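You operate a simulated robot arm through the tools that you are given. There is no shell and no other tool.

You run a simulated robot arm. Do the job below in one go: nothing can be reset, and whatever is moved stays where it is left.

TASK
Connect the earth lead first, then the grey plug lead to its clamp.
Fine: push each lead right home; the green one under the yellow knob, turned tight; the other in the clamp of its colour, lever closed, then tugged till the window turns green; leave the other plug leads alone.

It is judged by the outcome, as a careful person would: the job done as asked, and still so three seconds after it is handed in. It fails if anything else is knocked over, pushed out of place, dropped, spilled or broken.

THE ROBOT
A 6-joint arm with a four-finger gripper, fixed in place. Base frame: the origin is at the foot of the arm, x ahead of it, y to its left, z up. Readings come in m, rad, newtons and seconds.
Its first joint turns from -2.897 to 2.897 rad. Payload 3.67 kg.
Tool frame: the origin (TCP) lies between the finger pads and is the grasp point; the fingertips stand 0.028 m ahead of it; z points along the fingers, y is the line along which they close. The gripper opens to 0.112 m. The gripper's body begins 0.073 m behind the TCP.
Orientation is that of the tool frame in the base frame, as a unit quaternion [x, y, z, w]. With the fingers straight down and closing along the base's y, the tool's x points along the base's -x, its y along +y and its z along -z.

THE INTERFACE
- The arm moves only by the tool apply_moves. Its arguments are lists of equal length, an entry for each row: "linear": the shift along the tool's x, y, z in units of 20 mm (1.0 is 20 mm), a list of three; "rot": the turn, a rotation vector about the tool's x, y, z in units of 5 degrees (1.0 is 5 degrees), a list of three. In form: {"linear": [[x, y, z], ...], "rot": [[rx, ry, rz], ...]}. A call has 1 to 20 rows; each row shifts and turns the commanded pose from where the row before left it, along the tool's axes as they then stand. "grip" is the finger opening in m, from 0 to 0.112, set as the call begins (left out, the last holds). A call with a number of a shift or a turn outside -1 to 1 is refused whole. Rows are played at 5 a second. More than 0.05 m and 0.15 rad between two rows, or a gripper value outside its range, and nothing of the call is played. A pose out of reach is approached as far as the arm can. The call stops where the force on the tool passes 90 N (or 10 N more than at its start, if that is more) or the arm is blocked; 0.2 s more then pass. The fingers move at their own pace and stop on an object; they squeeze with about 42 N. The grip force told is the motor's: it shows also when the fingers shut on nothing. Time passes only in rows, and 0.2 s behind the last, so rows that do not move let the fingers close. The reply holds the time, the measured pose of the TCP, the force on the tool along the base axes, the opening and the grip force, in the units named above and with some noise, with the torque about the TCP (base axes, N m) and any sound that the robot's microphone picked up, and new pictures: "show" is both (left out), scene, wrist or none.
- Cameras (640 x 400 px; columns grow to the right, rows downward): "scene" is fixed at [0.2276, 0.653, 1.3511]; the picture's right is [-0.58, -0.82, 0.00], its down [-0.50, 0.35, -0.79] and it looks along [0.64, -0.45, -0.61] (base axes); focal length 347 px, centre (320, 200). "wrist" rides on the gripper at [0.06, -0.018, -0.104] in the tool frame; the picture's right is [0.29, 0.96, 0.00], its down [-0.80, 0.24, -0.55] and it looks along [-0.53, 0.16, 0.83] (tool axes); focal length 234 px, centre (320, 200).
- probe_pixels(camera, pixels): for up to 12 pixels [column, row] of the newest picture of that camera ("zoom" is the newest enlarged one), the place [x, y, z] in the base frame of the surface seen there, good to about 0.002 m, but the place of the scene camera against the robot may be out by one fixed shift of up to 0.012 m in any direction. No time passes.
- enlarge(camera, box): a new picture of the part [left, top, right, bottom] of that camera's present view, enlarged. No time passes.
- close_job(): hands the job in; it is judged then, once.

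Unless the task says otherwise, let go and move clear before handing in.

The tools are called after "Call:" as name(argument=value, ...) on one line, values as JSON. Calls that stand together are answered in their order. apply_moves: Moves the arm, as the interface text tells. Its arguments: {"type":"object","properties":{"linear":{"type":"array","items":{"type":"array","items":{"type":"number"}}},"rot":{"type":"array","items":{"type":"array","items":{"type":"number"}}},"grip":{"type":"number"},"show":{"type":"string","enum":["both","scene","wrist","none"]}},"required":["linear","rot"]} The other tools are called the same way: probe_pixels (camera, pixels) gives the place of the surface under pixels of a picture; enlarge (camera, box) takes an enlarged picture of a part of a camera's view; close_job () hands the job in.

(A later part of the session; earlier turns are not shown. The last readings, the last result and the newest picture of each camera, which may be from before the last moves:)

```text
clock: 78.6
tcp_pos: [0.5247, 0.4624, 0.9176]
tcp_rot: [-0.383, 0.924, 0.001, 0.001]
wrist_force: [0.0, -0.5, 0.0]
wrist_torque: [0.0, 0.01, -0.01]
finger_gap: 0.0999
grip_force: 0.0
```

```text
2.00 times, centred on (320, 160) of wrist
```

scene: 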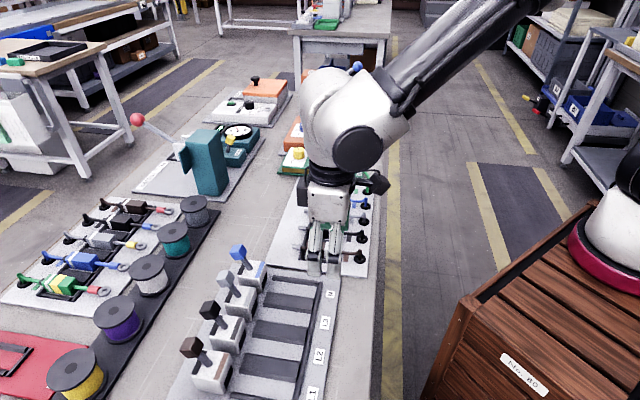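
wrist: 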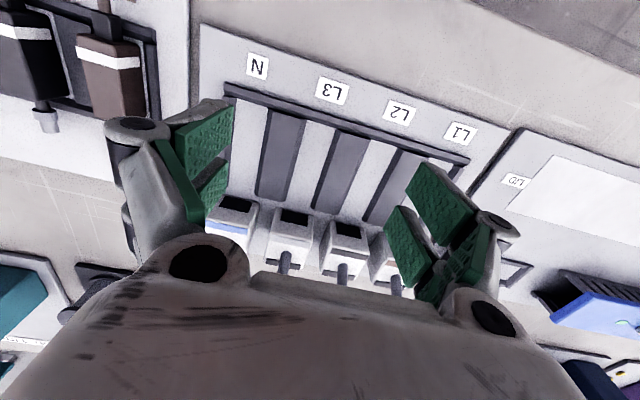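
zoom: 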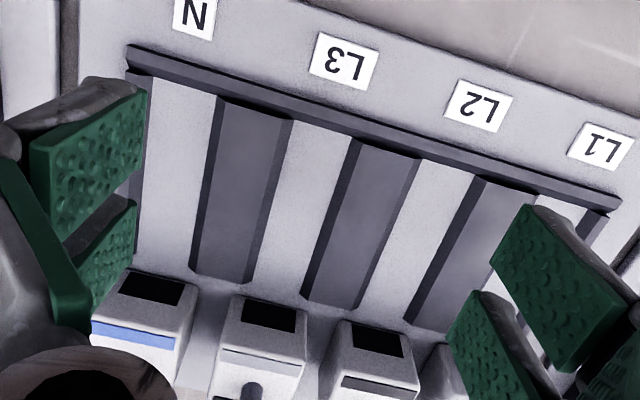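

Call:
apply_moves(linear=[[0, 0, 0], [0, 0, 0], [0, 0, 0], [0, 0, 0], [0, 0, 0], [0, 0, 0], [0, 0, 0], [0, 0, 0], [0, 0, 0], [0, 0, 0]], rot=[[0, -1, 0], [0, -1, 0], [0, -1, 0], [0, -1, 0], [0, -1, 0], [0, -1, 0], [0, -1, 0], [0, -1, 0], [0, -1, 0], [0, 0, 0]], show="both")

Call:
enlarge(camera="wrist", box=[240, 40, 420, 240])

Call:
enlarge(camera="wrist", box=[270, 90, 370, 190])

```text
clock: 80.8
tcp_pos: [0.5268, 0.4615, 0.919]
tcp_rot: [-0.353, 0.854, 0.147, 0.354]
wrist_force: [-0.3, -0.2, 0.1]
wrist_torque: [-0.03, 0.03, 0.0]
finger_gap: 0.0999
grip_force: 0.1
```

scene: 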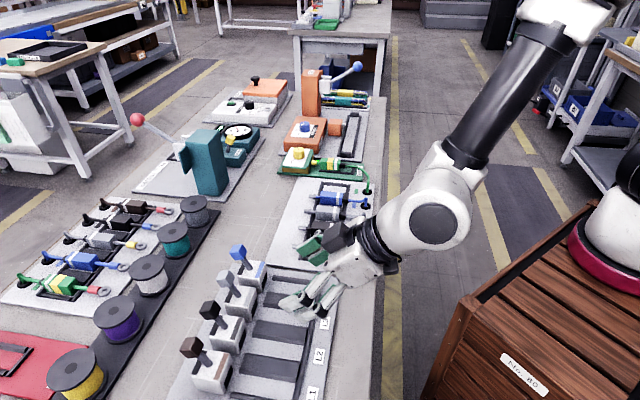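
wrist: 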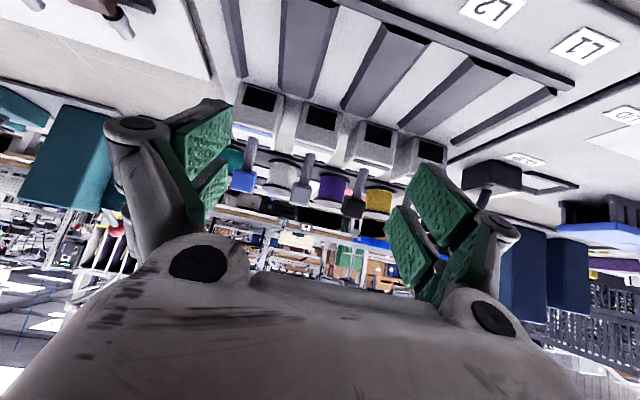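

```text
2.00 times, centred on (330, 140) of wrist
```

zoom: 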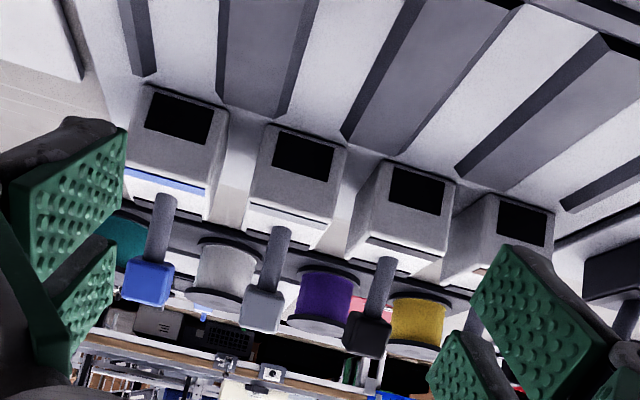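

```text
4.00 times, centred on (320, 140) of wrist
```

zoom: 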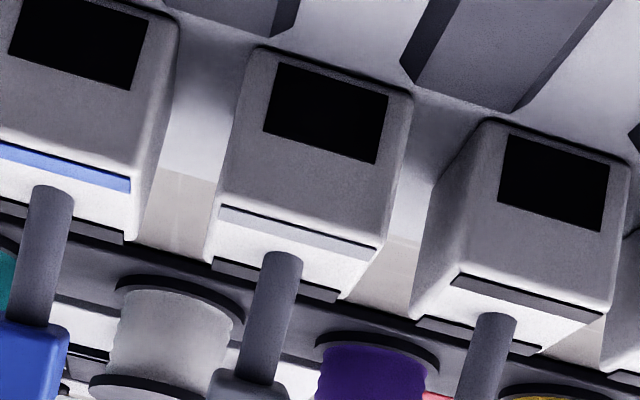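

Call:
probe_pixels(camera="zoom", pixels=[[280, 70], [383, 100], [270, 126], [372, 157], [325, 110], [255, 60], [400, 105], [232, 190], [375, 232], [300, 175], [290, 225], [275, 300]])

Call:
probe_pixels(camera="wrist", pixels=[[303, 170], [300, 190], [308, 160], [298, 197], [330, 115], [345, 75], [323, 60], [365, 85], [340, 100], [250, 180], [355, 205], [297, 205]])

```text
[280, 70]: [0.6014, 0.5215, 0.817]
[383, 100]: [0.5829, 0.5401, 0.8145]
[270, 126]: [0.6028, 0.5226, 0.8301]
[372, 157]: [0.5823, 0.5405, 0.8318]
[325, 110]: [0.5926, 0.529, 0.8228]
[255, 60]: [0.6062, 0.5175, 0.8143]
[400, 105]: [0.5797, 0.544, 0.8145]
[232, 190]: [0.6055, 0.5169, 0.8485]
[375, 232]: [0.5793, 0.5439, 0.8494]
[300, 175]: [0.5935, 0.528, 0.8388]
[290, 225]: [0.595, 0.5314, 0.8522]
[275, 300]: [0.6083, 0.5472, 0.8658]
```

```text
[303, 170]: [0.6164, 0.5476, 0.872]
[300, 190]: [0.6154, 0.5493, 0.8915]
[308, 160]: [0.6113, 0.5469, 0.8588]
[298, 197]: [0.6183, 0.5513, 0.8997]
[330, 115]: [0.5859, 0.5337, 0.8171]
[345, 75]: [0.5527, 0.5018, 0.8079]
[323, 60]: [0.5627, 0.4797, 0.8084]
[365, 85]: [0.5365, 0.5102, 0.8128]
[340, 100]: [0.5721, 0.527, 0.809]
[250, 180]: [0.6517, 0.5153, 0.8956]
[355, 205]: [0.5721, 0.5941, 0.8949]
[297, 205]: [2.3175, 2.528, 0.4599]
```

The L3 mouth is centred at n≈−0.0437, z≈0.823, on the face at s≈0.794, and its lane floor is z≈0.808. The lever leans toward +d with its knob near z=0.90. I'll go upright and return over the grey lead.

Call:
apply_moves(linear=[[0, 0, 0], [0, 0, 0], [0, 0, 0], [0, 0, 0], [0, 0, 0], [0, 0, 0], [0, 0, 0], [0, 0, 0], [0, 0, 0], [0, 0, 0]], rot=[[0, 1, 0], [0, 1, 0], [0, 1, 0], [0, 1, 0], [0, 1, 0], [0, 1, 0], [0, 1, 0], [0, 1, 0], [0, 1, 0], [0, 0, 0]], grip=0.048, show="none")

Call:
apply_moves(linear=[[-0.013, -0.926, 0], [-0.013, -0.926, 0], [-0.013, -0.926, 0], [-0.013, -0.926, 0], [-0.013, -0.926, 0], [-0.013, -0.926, 0], [-0.013, -0.926, 0], [-0.013, -0.926, 0], [-0.013, -0.926, 0], [-0.013, -0.926, 0], [-0.013, -0.926, 0], [-0.013, -0.926, 0], [-0.013, -0.926, 0], [-0.013, -0.926, 0], [-0.013, -0.926, 0], [0, 0, 0]], rot=[[0, 0, 0], [0, 0, 0], [0, 0, 0], [0, 0, 0], [0, 0, 0], [0, 0, 0], [0, 0, 0], [0, 0, 0], [0, 0, 0], [0, 0, 0], [0, 0, 0], [0, 0, 0], [0, 0, 0], [0, 0, 0], [0, 0, 0], [0, 0, 0]], show="both")

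Call:
enlarge(camera="wrist", box=[240, 50, 400, 220])

```text
clock: 83.0
tcp_pos: [0.5282, 0.4614, 0.9173]
tcp_rot: [-0.383, 0.924, 0.0, 0.0]
wrist_force: [0.3, 0.4, -0.2]
wrist_torque: [-0.01, 0.03, 0.01]
finger_gap: 0.0482
grip_force: 0.1
```

```text
clock: 86.4
tcp_pos: [0.7265, 0.269, 0.9178]
tcp_rot: [-0.383, 0.924, -0.001, 0.0]
wrist_force: [0.0, 0.3, 0.5]
wrist_torque: [0.0, 0.0, 0.05]
finger_gap: 0.048
grip_force: 0.1
```

scene: 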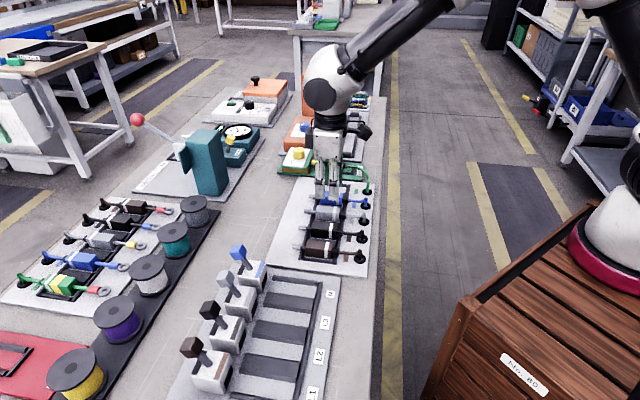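
wrist: 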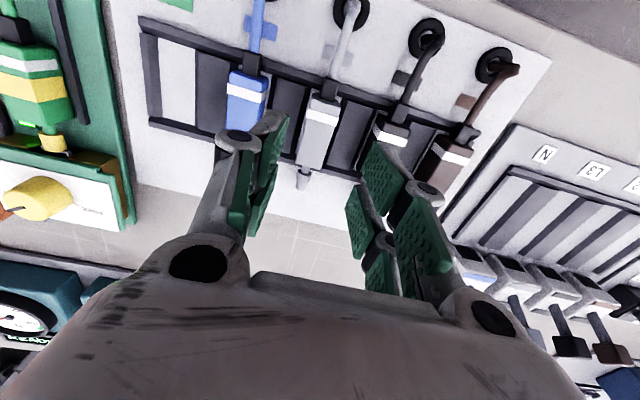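

```text
2.35 times, centred on (320, 135) of wrist
```

zoom: 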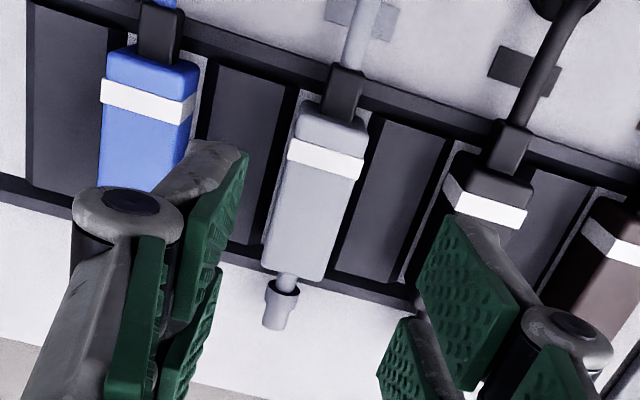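

Call:
probe_pixels(camera="zoom", pixels=[[312, 200], [298, 265], [335, 125], [325, 152], [283, 290], [275, 322], [345, 90], [240, 150], [400, 190], [270, 200], [350, 200], [285, 200]])

```text
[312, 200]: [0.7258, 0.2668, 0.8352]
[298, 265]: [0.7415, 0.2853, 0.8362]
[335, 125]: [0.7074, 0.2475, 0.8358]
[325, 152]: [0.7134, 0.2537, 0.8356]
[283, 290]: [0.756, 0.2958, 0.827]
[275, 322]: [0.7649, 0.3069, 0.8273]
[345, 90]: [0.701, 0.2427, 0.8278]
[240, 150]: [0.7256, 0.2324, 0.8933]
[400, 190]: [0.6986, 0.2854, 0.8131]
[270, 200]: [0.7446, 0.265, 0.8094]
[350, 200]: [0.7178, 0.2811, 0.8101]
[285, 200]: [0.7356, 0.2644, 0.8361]
```

The grey axis reads n≈−0.3244 with the body centred near s=0.7025. I'll nudge 1 mm, descend to TCP z≈0.849 and close.

Call:
apply_moves(linear=[[0, -0.05, 0.7], [0, 0, 0.7], [0, 0, 0.7], [0, 0, 0.7], [0, 0, 0.665], [0, 0, 0]], rot=[[0, 0, 0], [0, 0, 0], [0, 0, 0], [0, 0, 0], [0, 0, 0], [0, 0, 0]], show="wrist")

Call:
apply_moves(linear=[[0, 0, 0], [0, 0, 0], [0, 0, 0]], rot=[[0, 0, 0], [0, 0, 0], [0, 0, 0]], grip=0.0, show="wrist")

```text
clock: 87.8
tcp_pos: [0.7263, 0.2672, 0.8497]
tcp_rot: [-0.383, 0.924, 0.0, 0.0]
wrist_force: [0.2, 0.0, 0.6]
wrist_torque: [-0.01, -0.03, -0.04]
finger_gap: 0.048
grip_force: 0.1
```

wrist: 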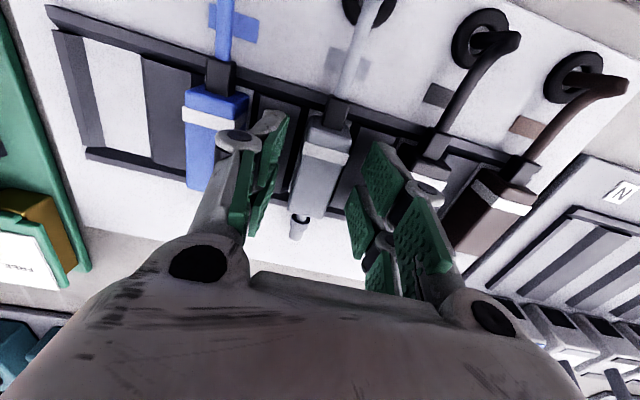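

```text
clock: 88.6
tcp_pos: [0.7261, 0.2679, 0.8492]
tcp_rot: [-0.382, 0.924, 0.0, 0.0]
wrist_force: [-0.3, 0.1, 0.2]
wrist_torque: [-0.01, 0.0, -0.03]
finger_gap: 0.0234
grip_force: 41.7
```

wrist: 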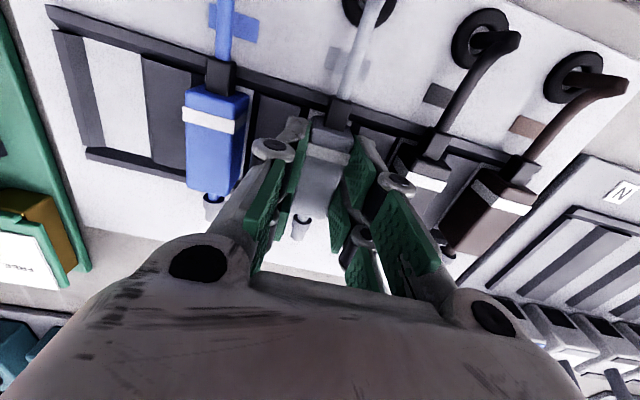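

The grey body is gripped at 23.4 mm. I'll lift it 80 mm and check that it comes away freely.

Call:
apply_moves(linear=[[0, 0, -0.5], [0, 0, -0.7], [0, 0, -0.7], [0, 0, -0.7], [0, 0, -0.7], [0, 0, -0.7], [0, 0, 0]], rot=[[0, 0, 0], [0, 0, 0], [0, 0, 0], [0, 0, 0], [0, 0, 0], [0, 0, 0], [0, 0, 0]], show="both")

```text
clock: 90.2
tcp_pos: [0.7265, 0.268, 0.9293]
tcp_rot: [-0.382, 0.924, 0.0, 0.0]
wrist_force: [0.6, -1.0, -0.1]
wrist_torque: [0.03, -0.03, 0.04]
finger_gap: 0.0233
grip_force: 42.4
```

scene: 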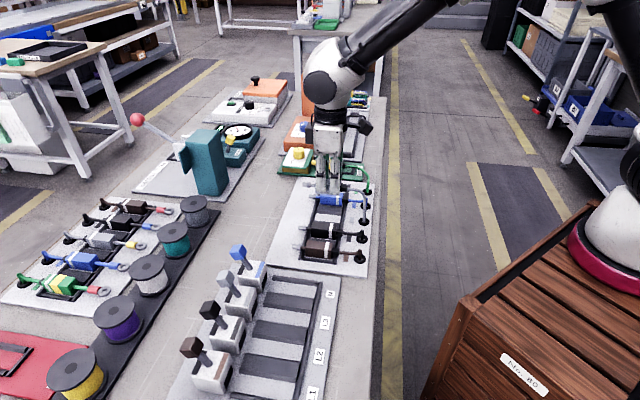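
wrist: 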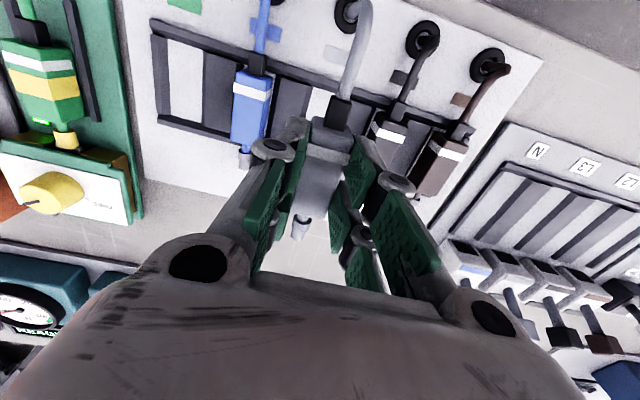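

The lead is free of its cradle. I'll carry it sideways about 150 mm first, checking that the cable doesn't pull.

Call:
apply_moves(linear=[[0, 0.936, -0.1], [0, 0.936, -0.1], [0, 0.936, -0.1], [0, 0.936, -0.1], [0, 0.936, 0], [0, 0.936, 0], [0, 0.936, 0], [0, 0.936, 0]], rot=[[0, 0, 0], [0, 0, 0], [0, 0, 0], [0, 0, 0], [0, 0, 0], [0, 0, 0], [0, 0, 0], [0, 0, 0]], show="both")

```text
clock: 92.0
tcp_pos: [0.6193, 0.3742, 0.9354]
tcp_rot: [-0.382, 0.924, 0.0, 0.001]
wrist_force: [0.4, -0.2, 0.0]
wrist_torque: [0.01, 0.0, -0.01]
finger_gap: 0.0235
grip_force: 42.7
```

scene: 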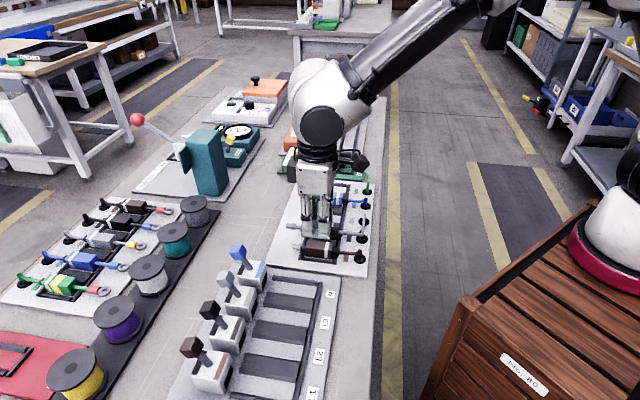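
wrist: 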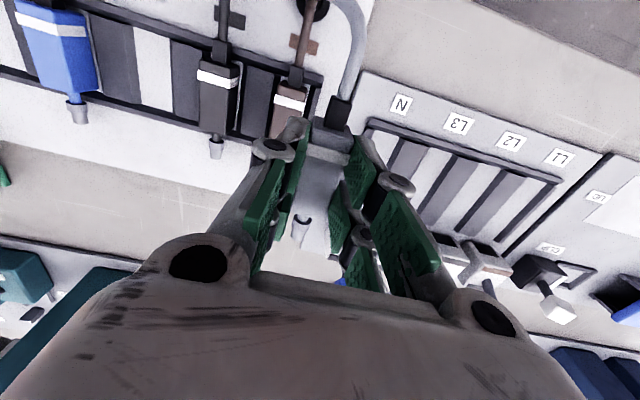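

No cable pull is felt. I'll go on for the remaining 131 mm to line up with the L3 lane.

Call:
apply_moves(linear=[[0, 0.936, 0], [0, 0.936, 0], [0, 0.936, 0], [0, 0.936, 0], [0, 0.936, 0], [0, 0.936, 0], [0, 0.934, 0], [0, 0, 0]], rot=[[0, 0, 0], [0, 0, 0], [0, 0, 0], [0, 0, 0], [0, 0, 0], [0, 0, 0], [0, 0, 0], [0, 0, 0]], show="both")

Call:
enlarge(camera="wrist", box=[230, 30, 430, 270])

Call:
enlarge(camera="scene", box=[190, 200, 390, 360])

```text
clock: 93.8
tcp_pos: [0.53, 0.4657, 0.9363]
tcp_rot: [-0.383, 0.924, 0.0, 0.0]
wrist_force: [-0.2, 0.5, -0.2]
wrist_torque: [0.01, 0.02, 0.02]
finger_gap: 0.0233
grip_force: 41.3
```

scene: 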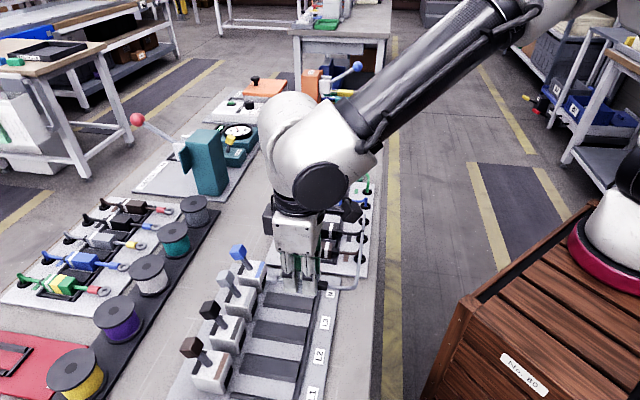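
wrist: 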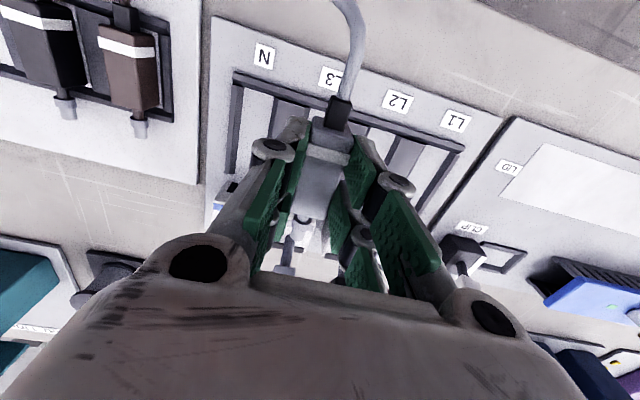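

```text
1.67 times, centred on (330, 150) of wrist
```

zoom: 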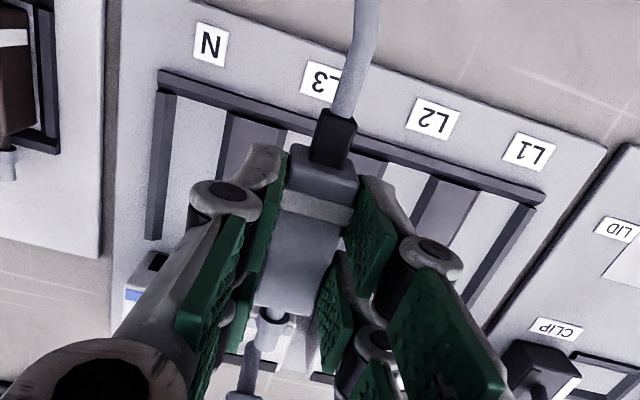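

```text
2.50 times, centred on (290, 280) of scene
```

zoom: 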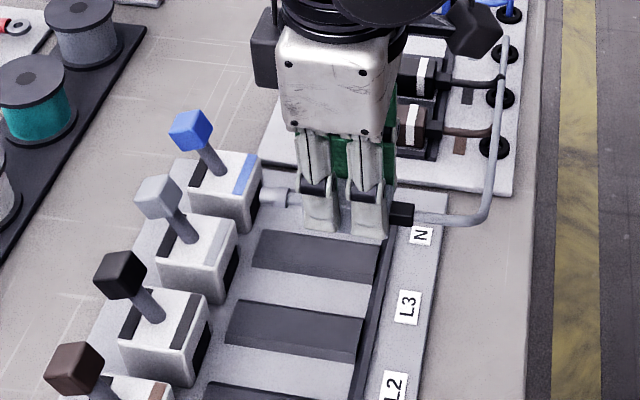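

The lead hovers over the panel near the L3 lane with no pull. I'll probe the lead, lane dividers and end bar for alignment.

Call:
probe_pixels(camera="wrist", pixels=[[318, 180], [310, 205], [328, 150], [302, 225], [295, 240], [338, 110], [300, 108], [375, 120], [280, 105], [370, 135], [365, 150], [350, 125]])

Call:
probe_pixels(camera="zoom", pixels=[[300, 250], [290, 275], [300, 290], [285, 305], [295, 330], [375, 285], [385, 262], [360, 320], [235, 260], [215, 245], [270, 200], [330, 275]])

```text
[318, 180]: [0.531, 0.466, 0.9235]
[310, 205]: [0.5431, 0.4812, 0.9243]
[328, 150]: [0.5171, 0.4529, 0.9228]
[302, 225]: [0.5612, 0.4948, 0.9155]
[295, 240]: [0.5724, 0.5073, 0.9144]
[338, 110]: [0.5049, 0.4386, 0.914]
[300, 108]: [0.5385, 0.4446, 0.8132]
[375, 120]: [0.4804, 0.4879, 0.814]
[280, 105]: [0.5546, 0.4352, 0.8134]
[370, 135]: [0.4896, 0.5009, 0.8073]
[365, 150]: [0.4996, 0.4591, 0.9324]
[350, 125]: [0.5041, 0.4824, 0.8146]
```

```text
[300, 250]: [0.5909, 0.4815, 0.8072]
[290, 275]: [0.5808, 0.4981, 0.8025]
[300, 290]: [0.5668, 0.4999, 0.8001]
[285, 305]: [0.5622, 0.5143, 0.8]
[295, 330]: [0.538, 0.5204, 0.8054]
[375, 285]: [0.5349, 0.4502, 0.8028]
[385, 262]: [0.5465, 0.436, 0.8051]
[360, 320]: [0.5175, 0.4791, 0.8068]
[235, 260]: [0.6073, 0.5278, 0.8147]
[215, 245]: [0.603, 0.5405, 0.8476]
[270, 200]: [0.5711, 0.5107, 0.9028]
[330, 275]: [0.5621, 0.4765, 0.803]
```

The lead's axis reads n≈−0.0458 against the clamp's −0.0437, and the end bar is at s≈0.686. I'll shift 22 mm forward and 2 mm sideways, then lower to just above the lane.

Call:
apply_moves(linear=[[-0.55, 0.05, 0], [-0.55, 0.05, 0], [0, 0, 0.8], [0, 0, 0.8], [0, 0, 0.8], [0, 0, 0.8], [0, 0, 0.8], [0, 0, 0]], rot=[[0, 0, 0], [0, 0, 0], [0, 0, 0], [0, 0, 0], [0, 0, 0], [0, 0, 0], [0, 0, 0], [0, 0, 0]], show="both")

Call:
enlarge(camera="wrist", box=[240, 70, 400, 280])

Call:
enlarge(camera="scene", box=[200, 230, 340, 340])

```text
clock: 95.6
tcp_pos: [0.5429, 0.4822, 0.8557]
tcp_rot: [-0.383, 0.924, 0.0, 0.0]
wrist_force: [-0.2, -0.5, -0.4]
wrist_torque: [-0.03, 0.04, 0.01]
finger_gap: 0.0232
grip_force: 41.6
```

scene: 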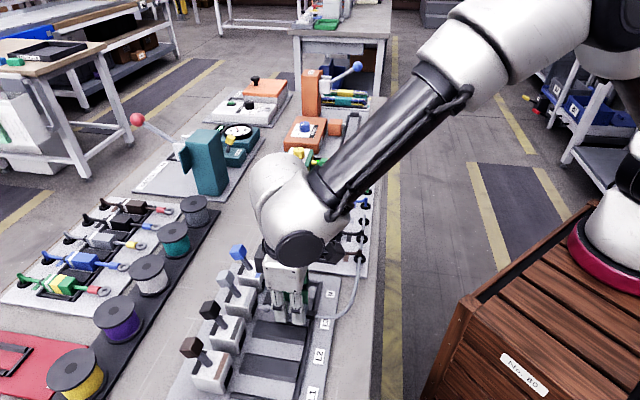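
wrist: 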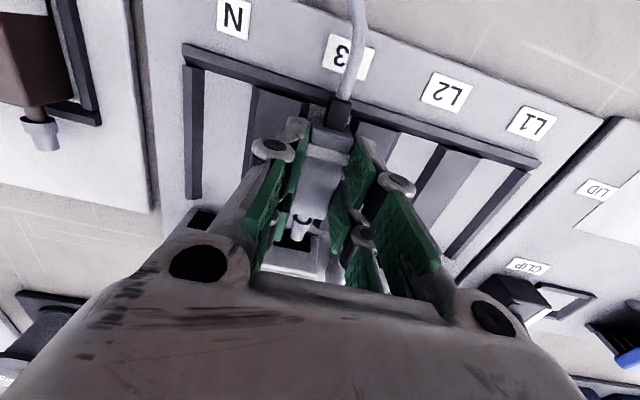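

```text
1.90 times, centred on (320, 175) of wrist
```

zoom: 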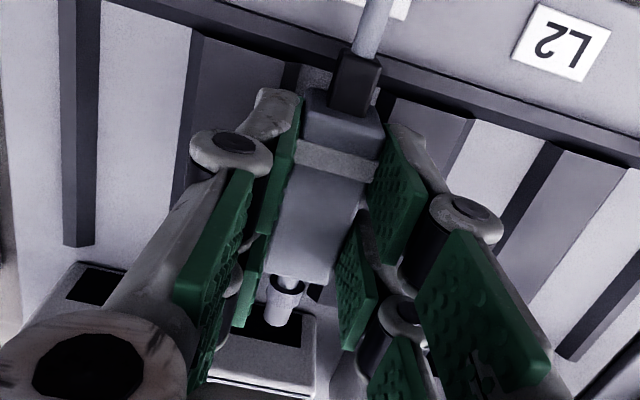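

```text
3.64 times, centred on (270, 285) of scene
```

zoom: 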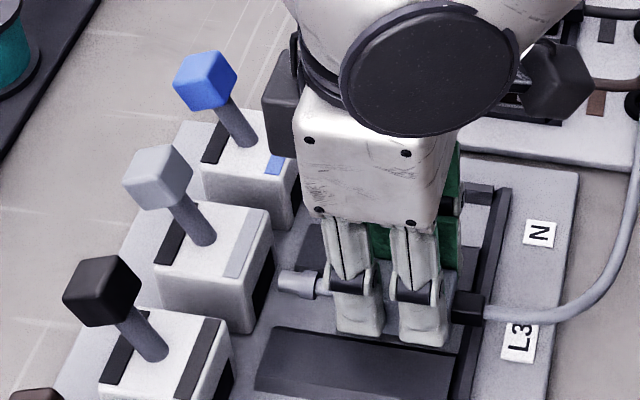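

Call:
probe_pixels(camera="zoom", pixels=[[287, 283], [282, 310], [265, 335], [295, 335], [300, 320], [245, 320], [280, 340], [310, 340], [230, 370], [315, 385], [315, 220], [345, 90]])

Call:
enlarge(camera="wrist", box=[260, 200, 350, 285])

```text
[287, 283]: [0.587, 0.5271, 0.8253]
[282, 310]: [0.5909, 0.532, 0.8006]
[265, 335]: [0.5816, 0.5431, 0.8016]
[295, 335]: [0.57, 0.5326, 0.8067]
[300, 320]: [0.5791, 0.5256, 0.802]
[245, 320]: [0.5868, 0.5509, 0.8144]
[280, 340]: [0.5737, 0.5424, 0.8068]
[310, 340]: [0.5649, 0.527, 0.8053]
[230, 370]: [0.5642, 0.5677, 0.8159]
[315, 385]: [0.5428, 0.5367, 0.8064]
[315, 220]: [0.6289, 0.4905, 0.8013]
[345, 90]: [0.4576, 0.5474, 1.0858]
```

```text
4.71 times, centred on (305, 242) of wrist
```

zoom: 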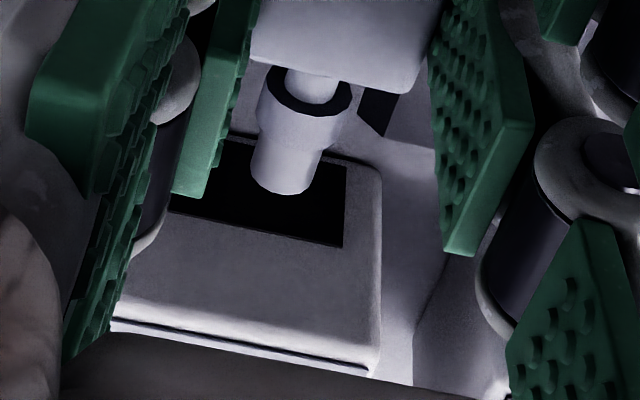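

Call:
probe_pixels(camera="zoom", pixels=[[285, 165], [280, 188], [305, 115], [200, 212], [335, 240], [340, 180], [260, 215], [300, 230], [370, 220], [375, 350], [130, 320], [320, 60]])

```text
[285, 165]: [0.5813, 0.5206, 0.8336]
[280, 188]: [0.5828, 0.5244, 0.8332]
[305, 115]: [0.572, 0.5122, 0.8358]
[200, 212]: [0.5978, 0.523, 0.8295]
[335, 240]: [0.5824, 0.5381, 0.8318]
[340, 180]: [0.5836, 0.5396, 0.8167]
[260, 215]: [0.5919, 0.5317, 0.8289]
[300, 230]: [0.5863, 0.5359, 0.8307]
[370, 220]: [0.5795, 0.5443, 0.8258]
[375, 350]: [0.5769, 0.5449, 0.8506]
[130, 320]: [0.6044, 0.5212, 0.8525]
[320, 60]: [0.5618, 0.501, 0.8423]
```

The pin's axis reads n≈−0.0424 against the mouth centre of about −0.0438. I'll shift 1 mm and lower 8 mm to the lane floor.

Call:
apply_moves(linear=[[0, -0.06, 0], [0, 0, 0.15], [0, 0, 0.15], [0, 0, 0.1], [0, 0, 0]], rot=[[0, 0, 0], [0, 0, 0], [0, 0, 0], [0, 0, 0], [0, 0, 0]], show="wrist")

Call:
enlarge(camera="wrist", box=[240, 70, 400, 280])

```text
clock: 96.8
tcp_pos: [0.5425, 0.4826, 0.8496]
tcp_rot: [-0.384, 0.924, 0.0, 0.001]
wrist_force: [-1.1, -1.5, 9.8]
wrist_torque: [-0.11, 0.14, 0.01]
finger_gap: 0.0236
grip_force: 42.1
```

wrist: 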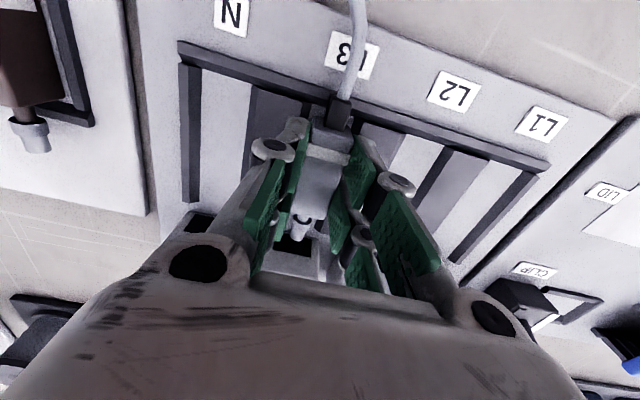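

```text
1.90 times, centred on (320, 175) of wrist
```

zoom: 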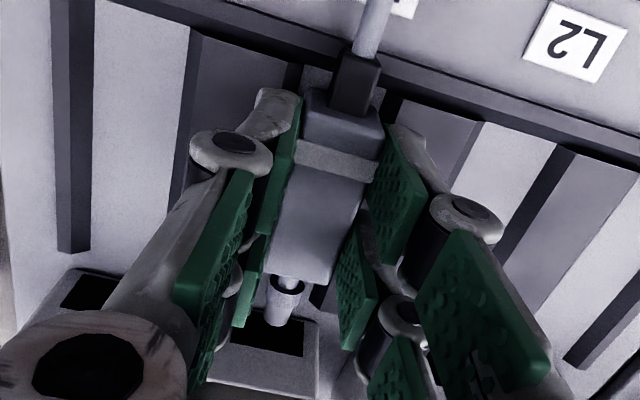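

Floor contact reads about 10 N. I'll ease 0.6 mm and push forward 20 mm into the mouth.

Call:
apply_moves(linear=[[0, 0, -0.03], [-0.25, 0, 0], [-0.25, 0, 0], [-0.25, 0, 0], [-0.25, 0, 0], [0, 0, 0]], rot=[[0, 0, 0], [0, 0, 0], [0, 0, 0], [0, 0, 0], [0, 0, 0], [0, 0, 0]], show="both")

Call:
enlarge(camera="wrist", box=[260, 180, 360, 285])

Call:
enlarge(camera="scene", box=[210, 240, 320, 330])

```text
clock: 98.2
tcp_pos: [0.5572, 0.4964, 0.8501]
tcp_rot: [-0.383, 0.924, -0.001, 0.0]
wrist_force: [-0.4, 0.1, -0.4]
wrist_torque: [0.02, -0.02, 0.0]
finger_gap: 0.0232
grip_force: 41.6
```

scene: 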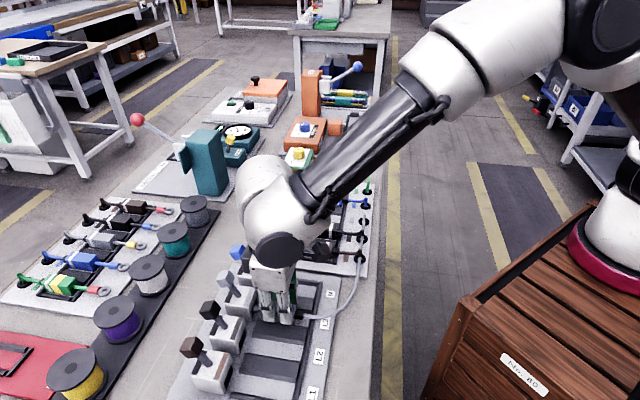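
wrist: 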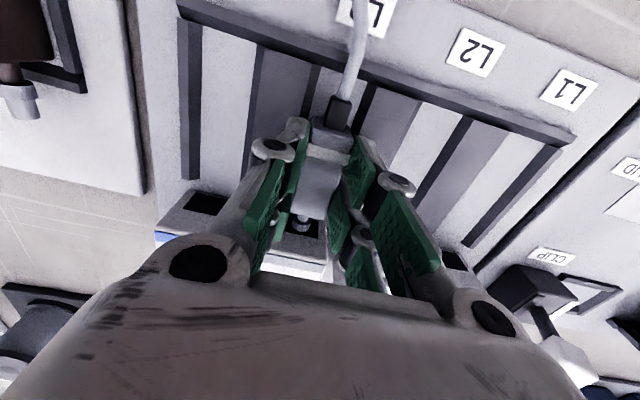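

```text
3.81 times, centred on (310, 232) of wrist
```

zoom: 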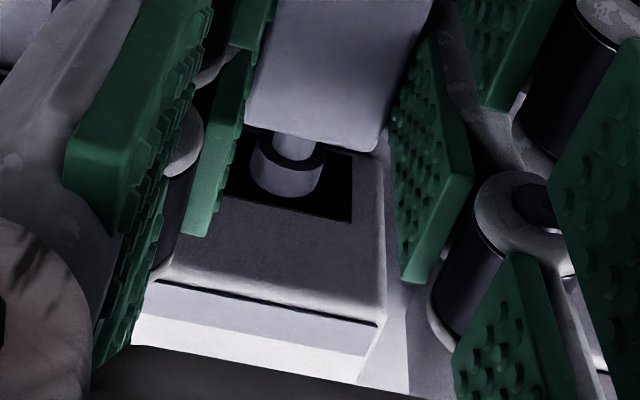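

```text
4.44 times, centred on (265, 285) of scene
```

zoom: 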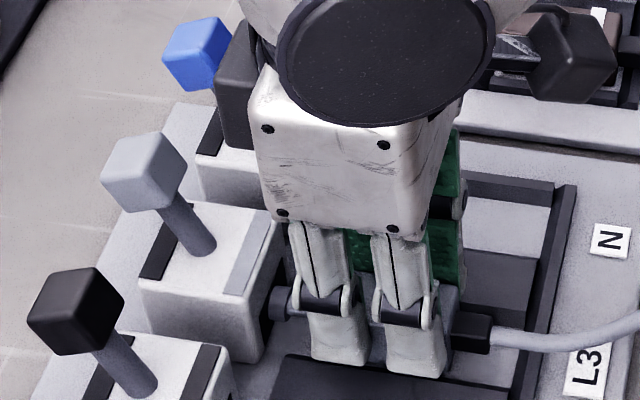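

The pin is entering the mouth with no resistance. I'll keep pushing in 4 mm steps.

Call:
apply_moves(linear=[[-0.2, 0, 0], [-0.2, 0, 0], [-0.1, 0, 0], [0, 0, 0]], rot=[[0, 0, 0], [0, 0, 0], [0, 0, 0], [0, 0, 0]], show="none")

Call:
apply_moves(linear=[[-0.1, 0, 0], [-0.1, 0, 0], [0, 0, 0]], rot=[[0, 0, 0], [0, 0, 0], [0, 0, 0]], show="both")

Call:
enlarge(camera="wrist", box=[260, 180, 360, 285])

Call:
enlarge(camera="scene", box=[210, 240, 320, 330])

```text
clock: 99.2
tcp_pos: [0.5636, 0.5037, 0.8498]
tcp_rot: [-0.382, 0.924, -0.001, -0.001]
wrist_force: [-4.9, -16.4, 4.9]
wrist_torque: [-0.35, -0.02, -0.16]
finger_gap: 0.0234
grip_force: 41.8
```

```text
clock: 100.0
tcp_pos: [0.566, 0.506, 0.8489]
tcp_rot: [-0.383, 0.924, -0.001, -0.002]
wrist_force: [-27.4, -28.3, 0.2]
wrist_torque: [-0.78, 0.74, -0.01]
finger_gap: 0.0234
grip_force: 41.8
```

scene: 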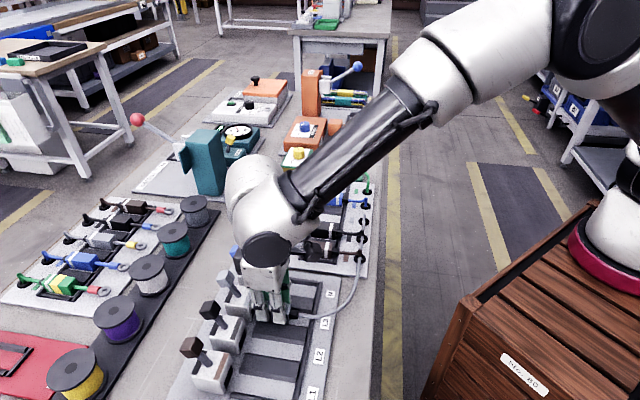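
wrist: 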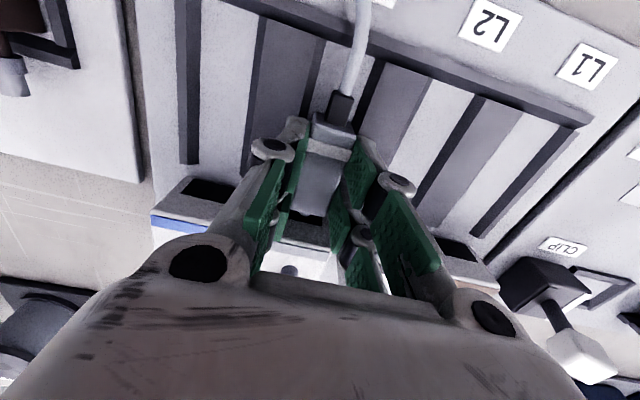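

```text
3.81 times, centred on (310, 232) of wrist
```

zoom: 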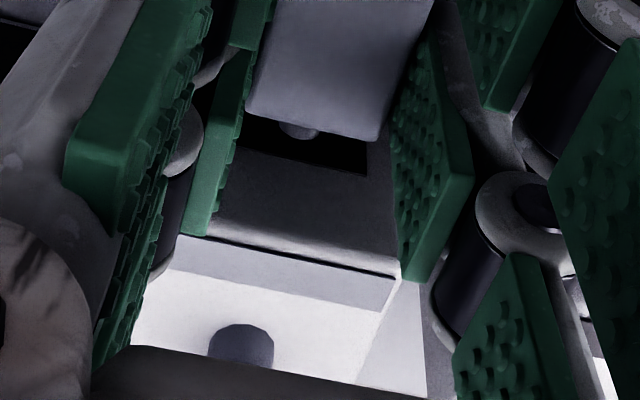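

```text
4.44 times, centred on (265, 285) of scene
```

zoom: 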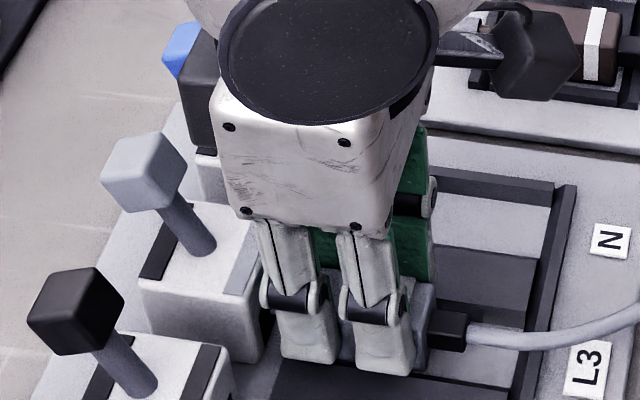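

The push meets a firm 39 N stop after the pin went about 19 mm into the mouth, the same depth as the earth lead. I'll release, rise, and look at the lever.

Call:
apply_moves(linear=[[0, 0, 0], [0, 0, 0], [0, 0, -0.5], [0, 0, -0.8], [0, 0, -0.9], [0, 0, -0.9], [0, 0, -0.9], [0.9, 0, 0], [0.9, 0, 0], [0, 0, 0]], rot=[[0, 0, 0], [0, 0, 0], [0, 0, 0], [0, 0, 0], [0, 0, 0], [0, 0, 0], [0, 0, 0], [0, 0, 0], [0, 0, 0], [0, 0, 0]], grip=0.042, show="both")

Call:
enlarge(camera="wrist", box=[220, 80, 420, 280])

Call:
enlarge(camera="scene", box=[200, 235, 330, 335])

```text
clock: 102.2
tcp_pos: [0.5428, 0.4816, 0.9303]
tcp_rot: [-0.383, 0.924, 0.0, 0.0]
wrist_force: [0.6, -0.5, 0.1]
wrist_torque: [0.01, 0.0, 0.0]
finger_gap: 0.042
grip_force: 0.0
```

scene: 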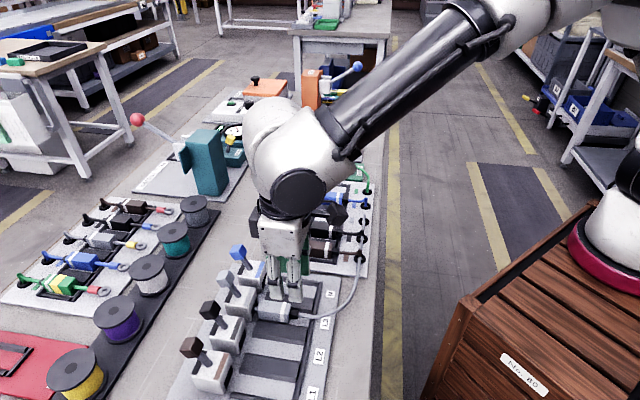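
wrist: 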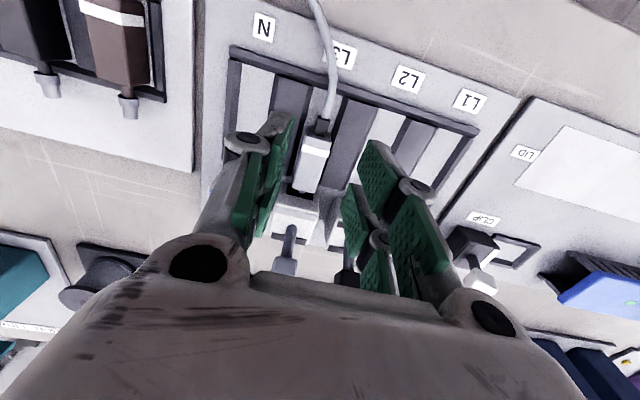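

```text
2.00 times, centred on (320, 180) of wrist
```

zoom: 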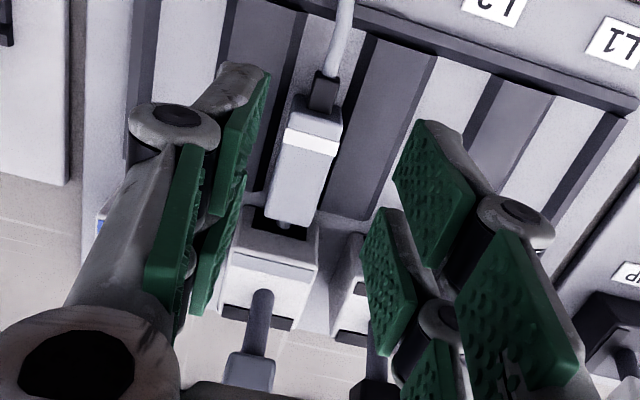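

```text
4.00 times, centred on (265, 285) of scene
```

zoom: 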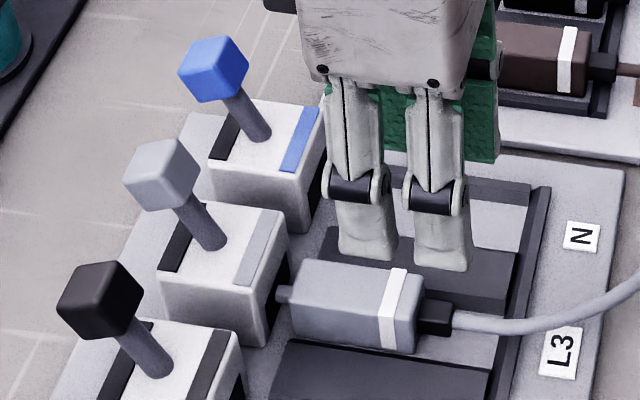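

Call:
probe_pixels(camera="wrist", pixels=[[313, 147], [308, 170], [303, 188], [322, 125], [301, 194], [294, 212], [289, 240], [285, 265], [290, 230], [280, 270], [295, 225], [300, 205]])

Call:
probe_pixels(camera="zoom", pixels=[[393, 300], [300, 290], [285, 293], [200, 225], [175, 190], [160, 165], [205, 240], [178, 235], [255, 240], [240, 215], [225, 300], [160, 195]])

```text
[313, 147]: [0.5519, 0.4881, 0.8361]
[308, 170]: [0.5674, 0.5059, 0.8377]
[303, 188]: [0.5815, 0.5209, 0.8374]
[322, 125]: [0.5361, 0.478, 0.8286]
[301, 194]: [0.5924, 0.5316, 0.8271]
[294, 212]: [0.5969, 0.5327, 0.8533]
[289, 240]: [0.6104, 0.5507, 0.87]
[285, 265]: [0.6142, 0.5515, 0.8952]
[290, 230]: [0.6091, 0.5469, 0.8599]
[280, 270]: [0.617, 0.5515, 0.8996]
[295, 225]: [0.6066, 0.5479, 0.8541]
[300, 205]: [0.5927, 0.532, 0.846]
```

```text
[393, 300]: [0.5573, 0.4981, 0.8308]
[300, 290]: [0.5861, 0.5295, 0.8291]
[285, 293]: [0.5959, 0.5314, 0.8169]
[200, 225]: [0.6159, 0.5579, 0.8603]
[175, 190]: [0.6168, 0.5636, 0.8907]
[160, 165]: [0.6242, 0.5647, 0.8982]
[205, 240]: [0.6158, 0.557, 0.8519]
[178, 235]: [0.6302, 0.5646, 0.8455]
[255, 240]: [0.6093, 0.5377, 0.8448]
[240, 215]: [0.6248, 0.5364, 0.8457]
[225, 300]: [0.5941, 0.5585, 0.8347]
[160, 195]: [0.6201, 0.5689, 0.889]
```

The grey lead advanced 52 mm, giving about 20 mm of pin in the clamp. The lever knob is at roughly s=0.833, n=−0.0445, z≈0.897, leaning toward +d. I'll rise and move over it with a 45 mm opening.

Call:
apply_moves(linear=[[0, 0, -0.7], [0, 0, -0.7], [-0.92, -0.01, 0], [-0.92, -0.01, 0], [-0.92, -0.01, 0], [-0.92, -0.01, 0], [-0.92, -0.01, 0], [-0.92, -0.01, 0], [0, 0, 0]], rot=[[0, 0, 0], [0, 0, 0], [0, 0, 0], [0, 0, 0], [0, 0, 0], [0, 0, 0], [0, 0, 0], [0, 0, 0], [0, 0, 0]], grip=0.045, show="both")

Call:
enlarge(camera="wrist", box=[230, 80, 410, 260])

```text
clock: 104.2
tcp_pos: [0.6227, 0.56, 0.9585]
tcp_rot: [-0.382, 0.924, -0.001, 0.0]
wrist_force: [0.1, 0.0, 0.0]
wrist_torque: [-0.01, 0.01, 0.01]
finger_gap: 0.045
grip_force: 0.0
```

scene: 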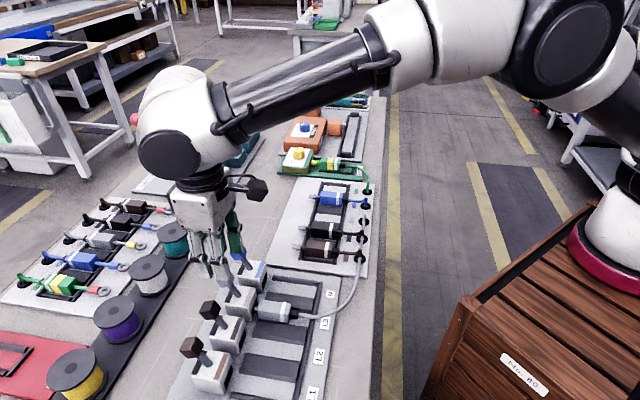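
wrist: 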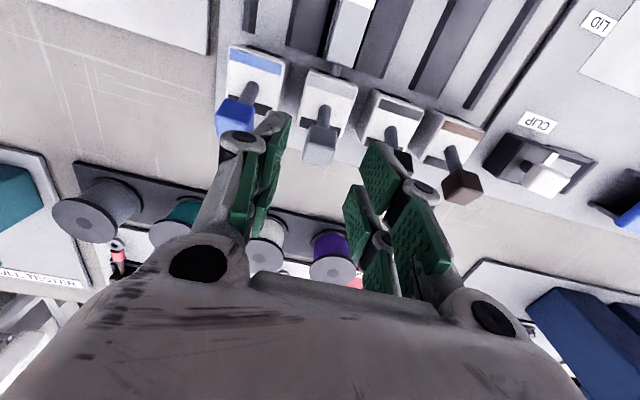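

```text
2.22 times, centred on (320, 170) of wrist
```

zoom: 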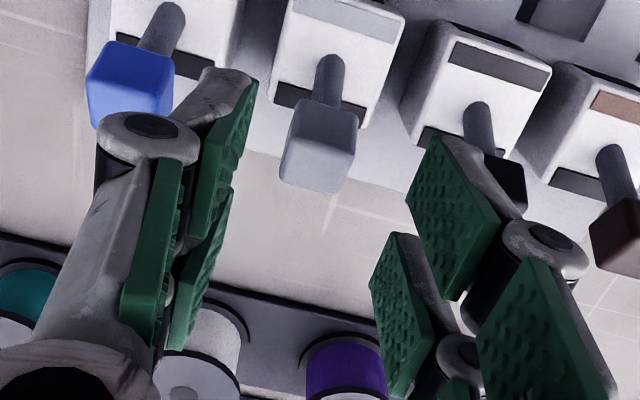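

Call:
probe_pixels(camera="zoom", pixels=[[322, 115], [300, 115], [345, 120], [318, 150], [295, 165], [340, 172], [318, 178], [328, 75], [330, 62], [340, 105], [290, 95], [345, 20]])

```text
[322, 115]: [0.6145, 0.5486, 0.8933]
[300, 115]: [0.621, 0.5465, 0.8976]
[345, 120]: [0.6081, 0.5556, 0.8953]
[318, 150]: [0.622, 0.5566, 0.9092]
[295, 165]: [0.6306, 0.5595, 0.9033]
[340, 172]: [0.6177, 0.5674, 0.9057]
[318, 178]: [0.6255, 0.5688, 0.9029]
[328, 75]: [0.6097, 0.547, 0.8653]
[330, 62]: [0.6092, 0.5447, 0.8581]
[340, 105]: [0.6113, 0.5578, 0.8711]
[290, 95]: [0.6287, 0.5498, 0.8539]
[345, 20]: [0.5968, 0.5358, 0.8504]
```

The knob cube is centred near s=0.835, n=−0.0445, z=0.895, tilted about 26° toward +d. I'll descend with fingers on either side and grip it.

Call:
apply_moves(linear=[[0, 0, 0.7], [0, 0, 0.7], [0, 0, 0.7], [0, 0, 0.8], [0, 0, 0]], rot=[[0, 0, 0], [0, 0, 0], [0, 0, 0], [0, 0, 0], [0, 0, 0]], show="both")

Call:
enlarge(camera="scene", box=[170, 220, 300, 330])

Call:
enlarge(camera="wrist", box=[230, 80, 410, 260])

```text
clock: 105.4
tcp_pos: [0.6193, 0.5585, 0.8993]
tcp_rot: [-0.382, 0.924, 0.001, 0.0]
wrist_force: [0.0, 0.0, 0.0]
wrist_torque: [-0.01, 0.01, -0.01]
finger_gap: 0.0449
grip_force: 0.1
```

scene: 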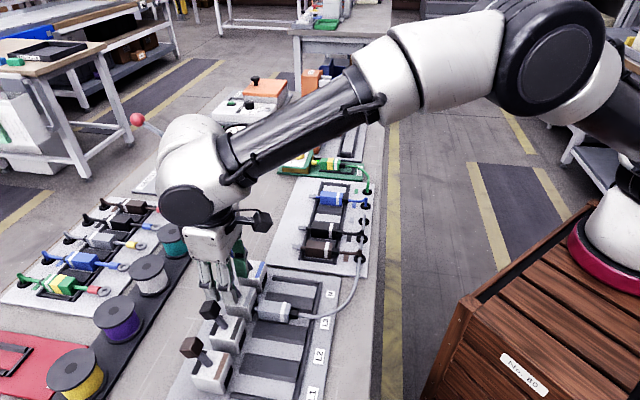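
wrist: 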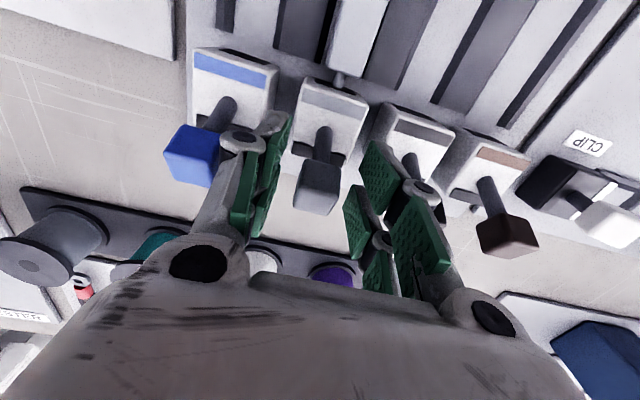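

```text
3.64 times, centred on (235, 275) of scene
```

zoom: 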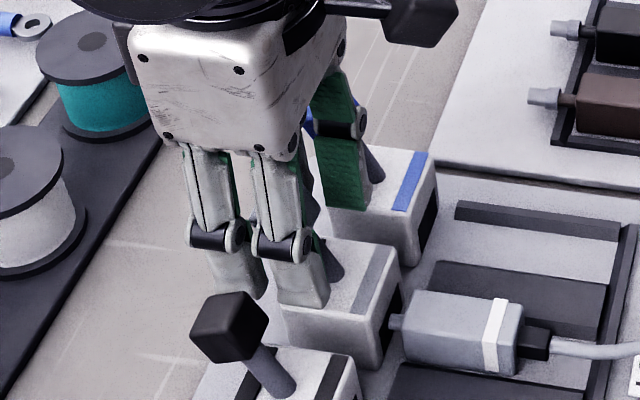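

```text
2.22 times, centred on (320, 170) of wrist
```

zoom: 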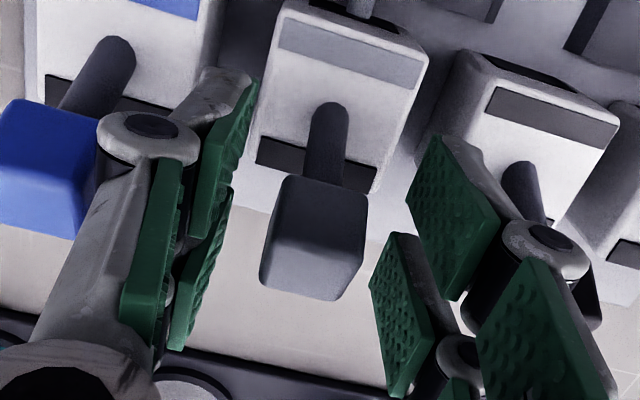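

The fingers straddle the grey knob with clearance to the neighbours. I'll close on it and feel the force.

Call:
apply_moves(linear=[[0, 0, 0], [0, 0, 0], [0, 0, 0]], rot=[[0, 0, 0], [0, 0, 0], [0, 0, 0]], grip=0.0, show="wrist")

```text
clock: 106.2
tcp_pos: [0.6208, 0.5581, 0.8997]
tcp_rot: [-0.383, 0.924, 0.0, 0.001]
wrist_force: [5.2, -5.0, -1.8]
wrist_torque: [-0.03, -0.12, -0.04]
finger_gap: 0.0212
grip_force: 45.0
```

wrist: 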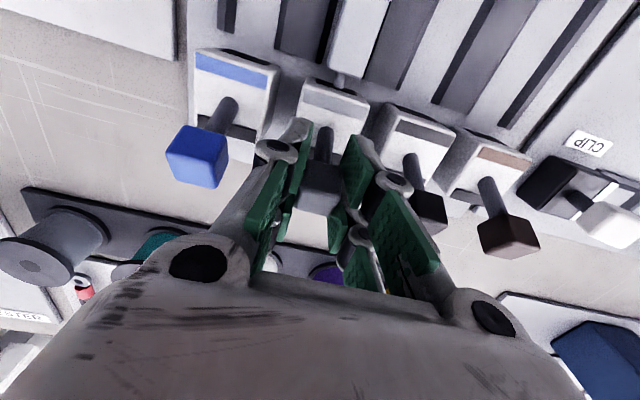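

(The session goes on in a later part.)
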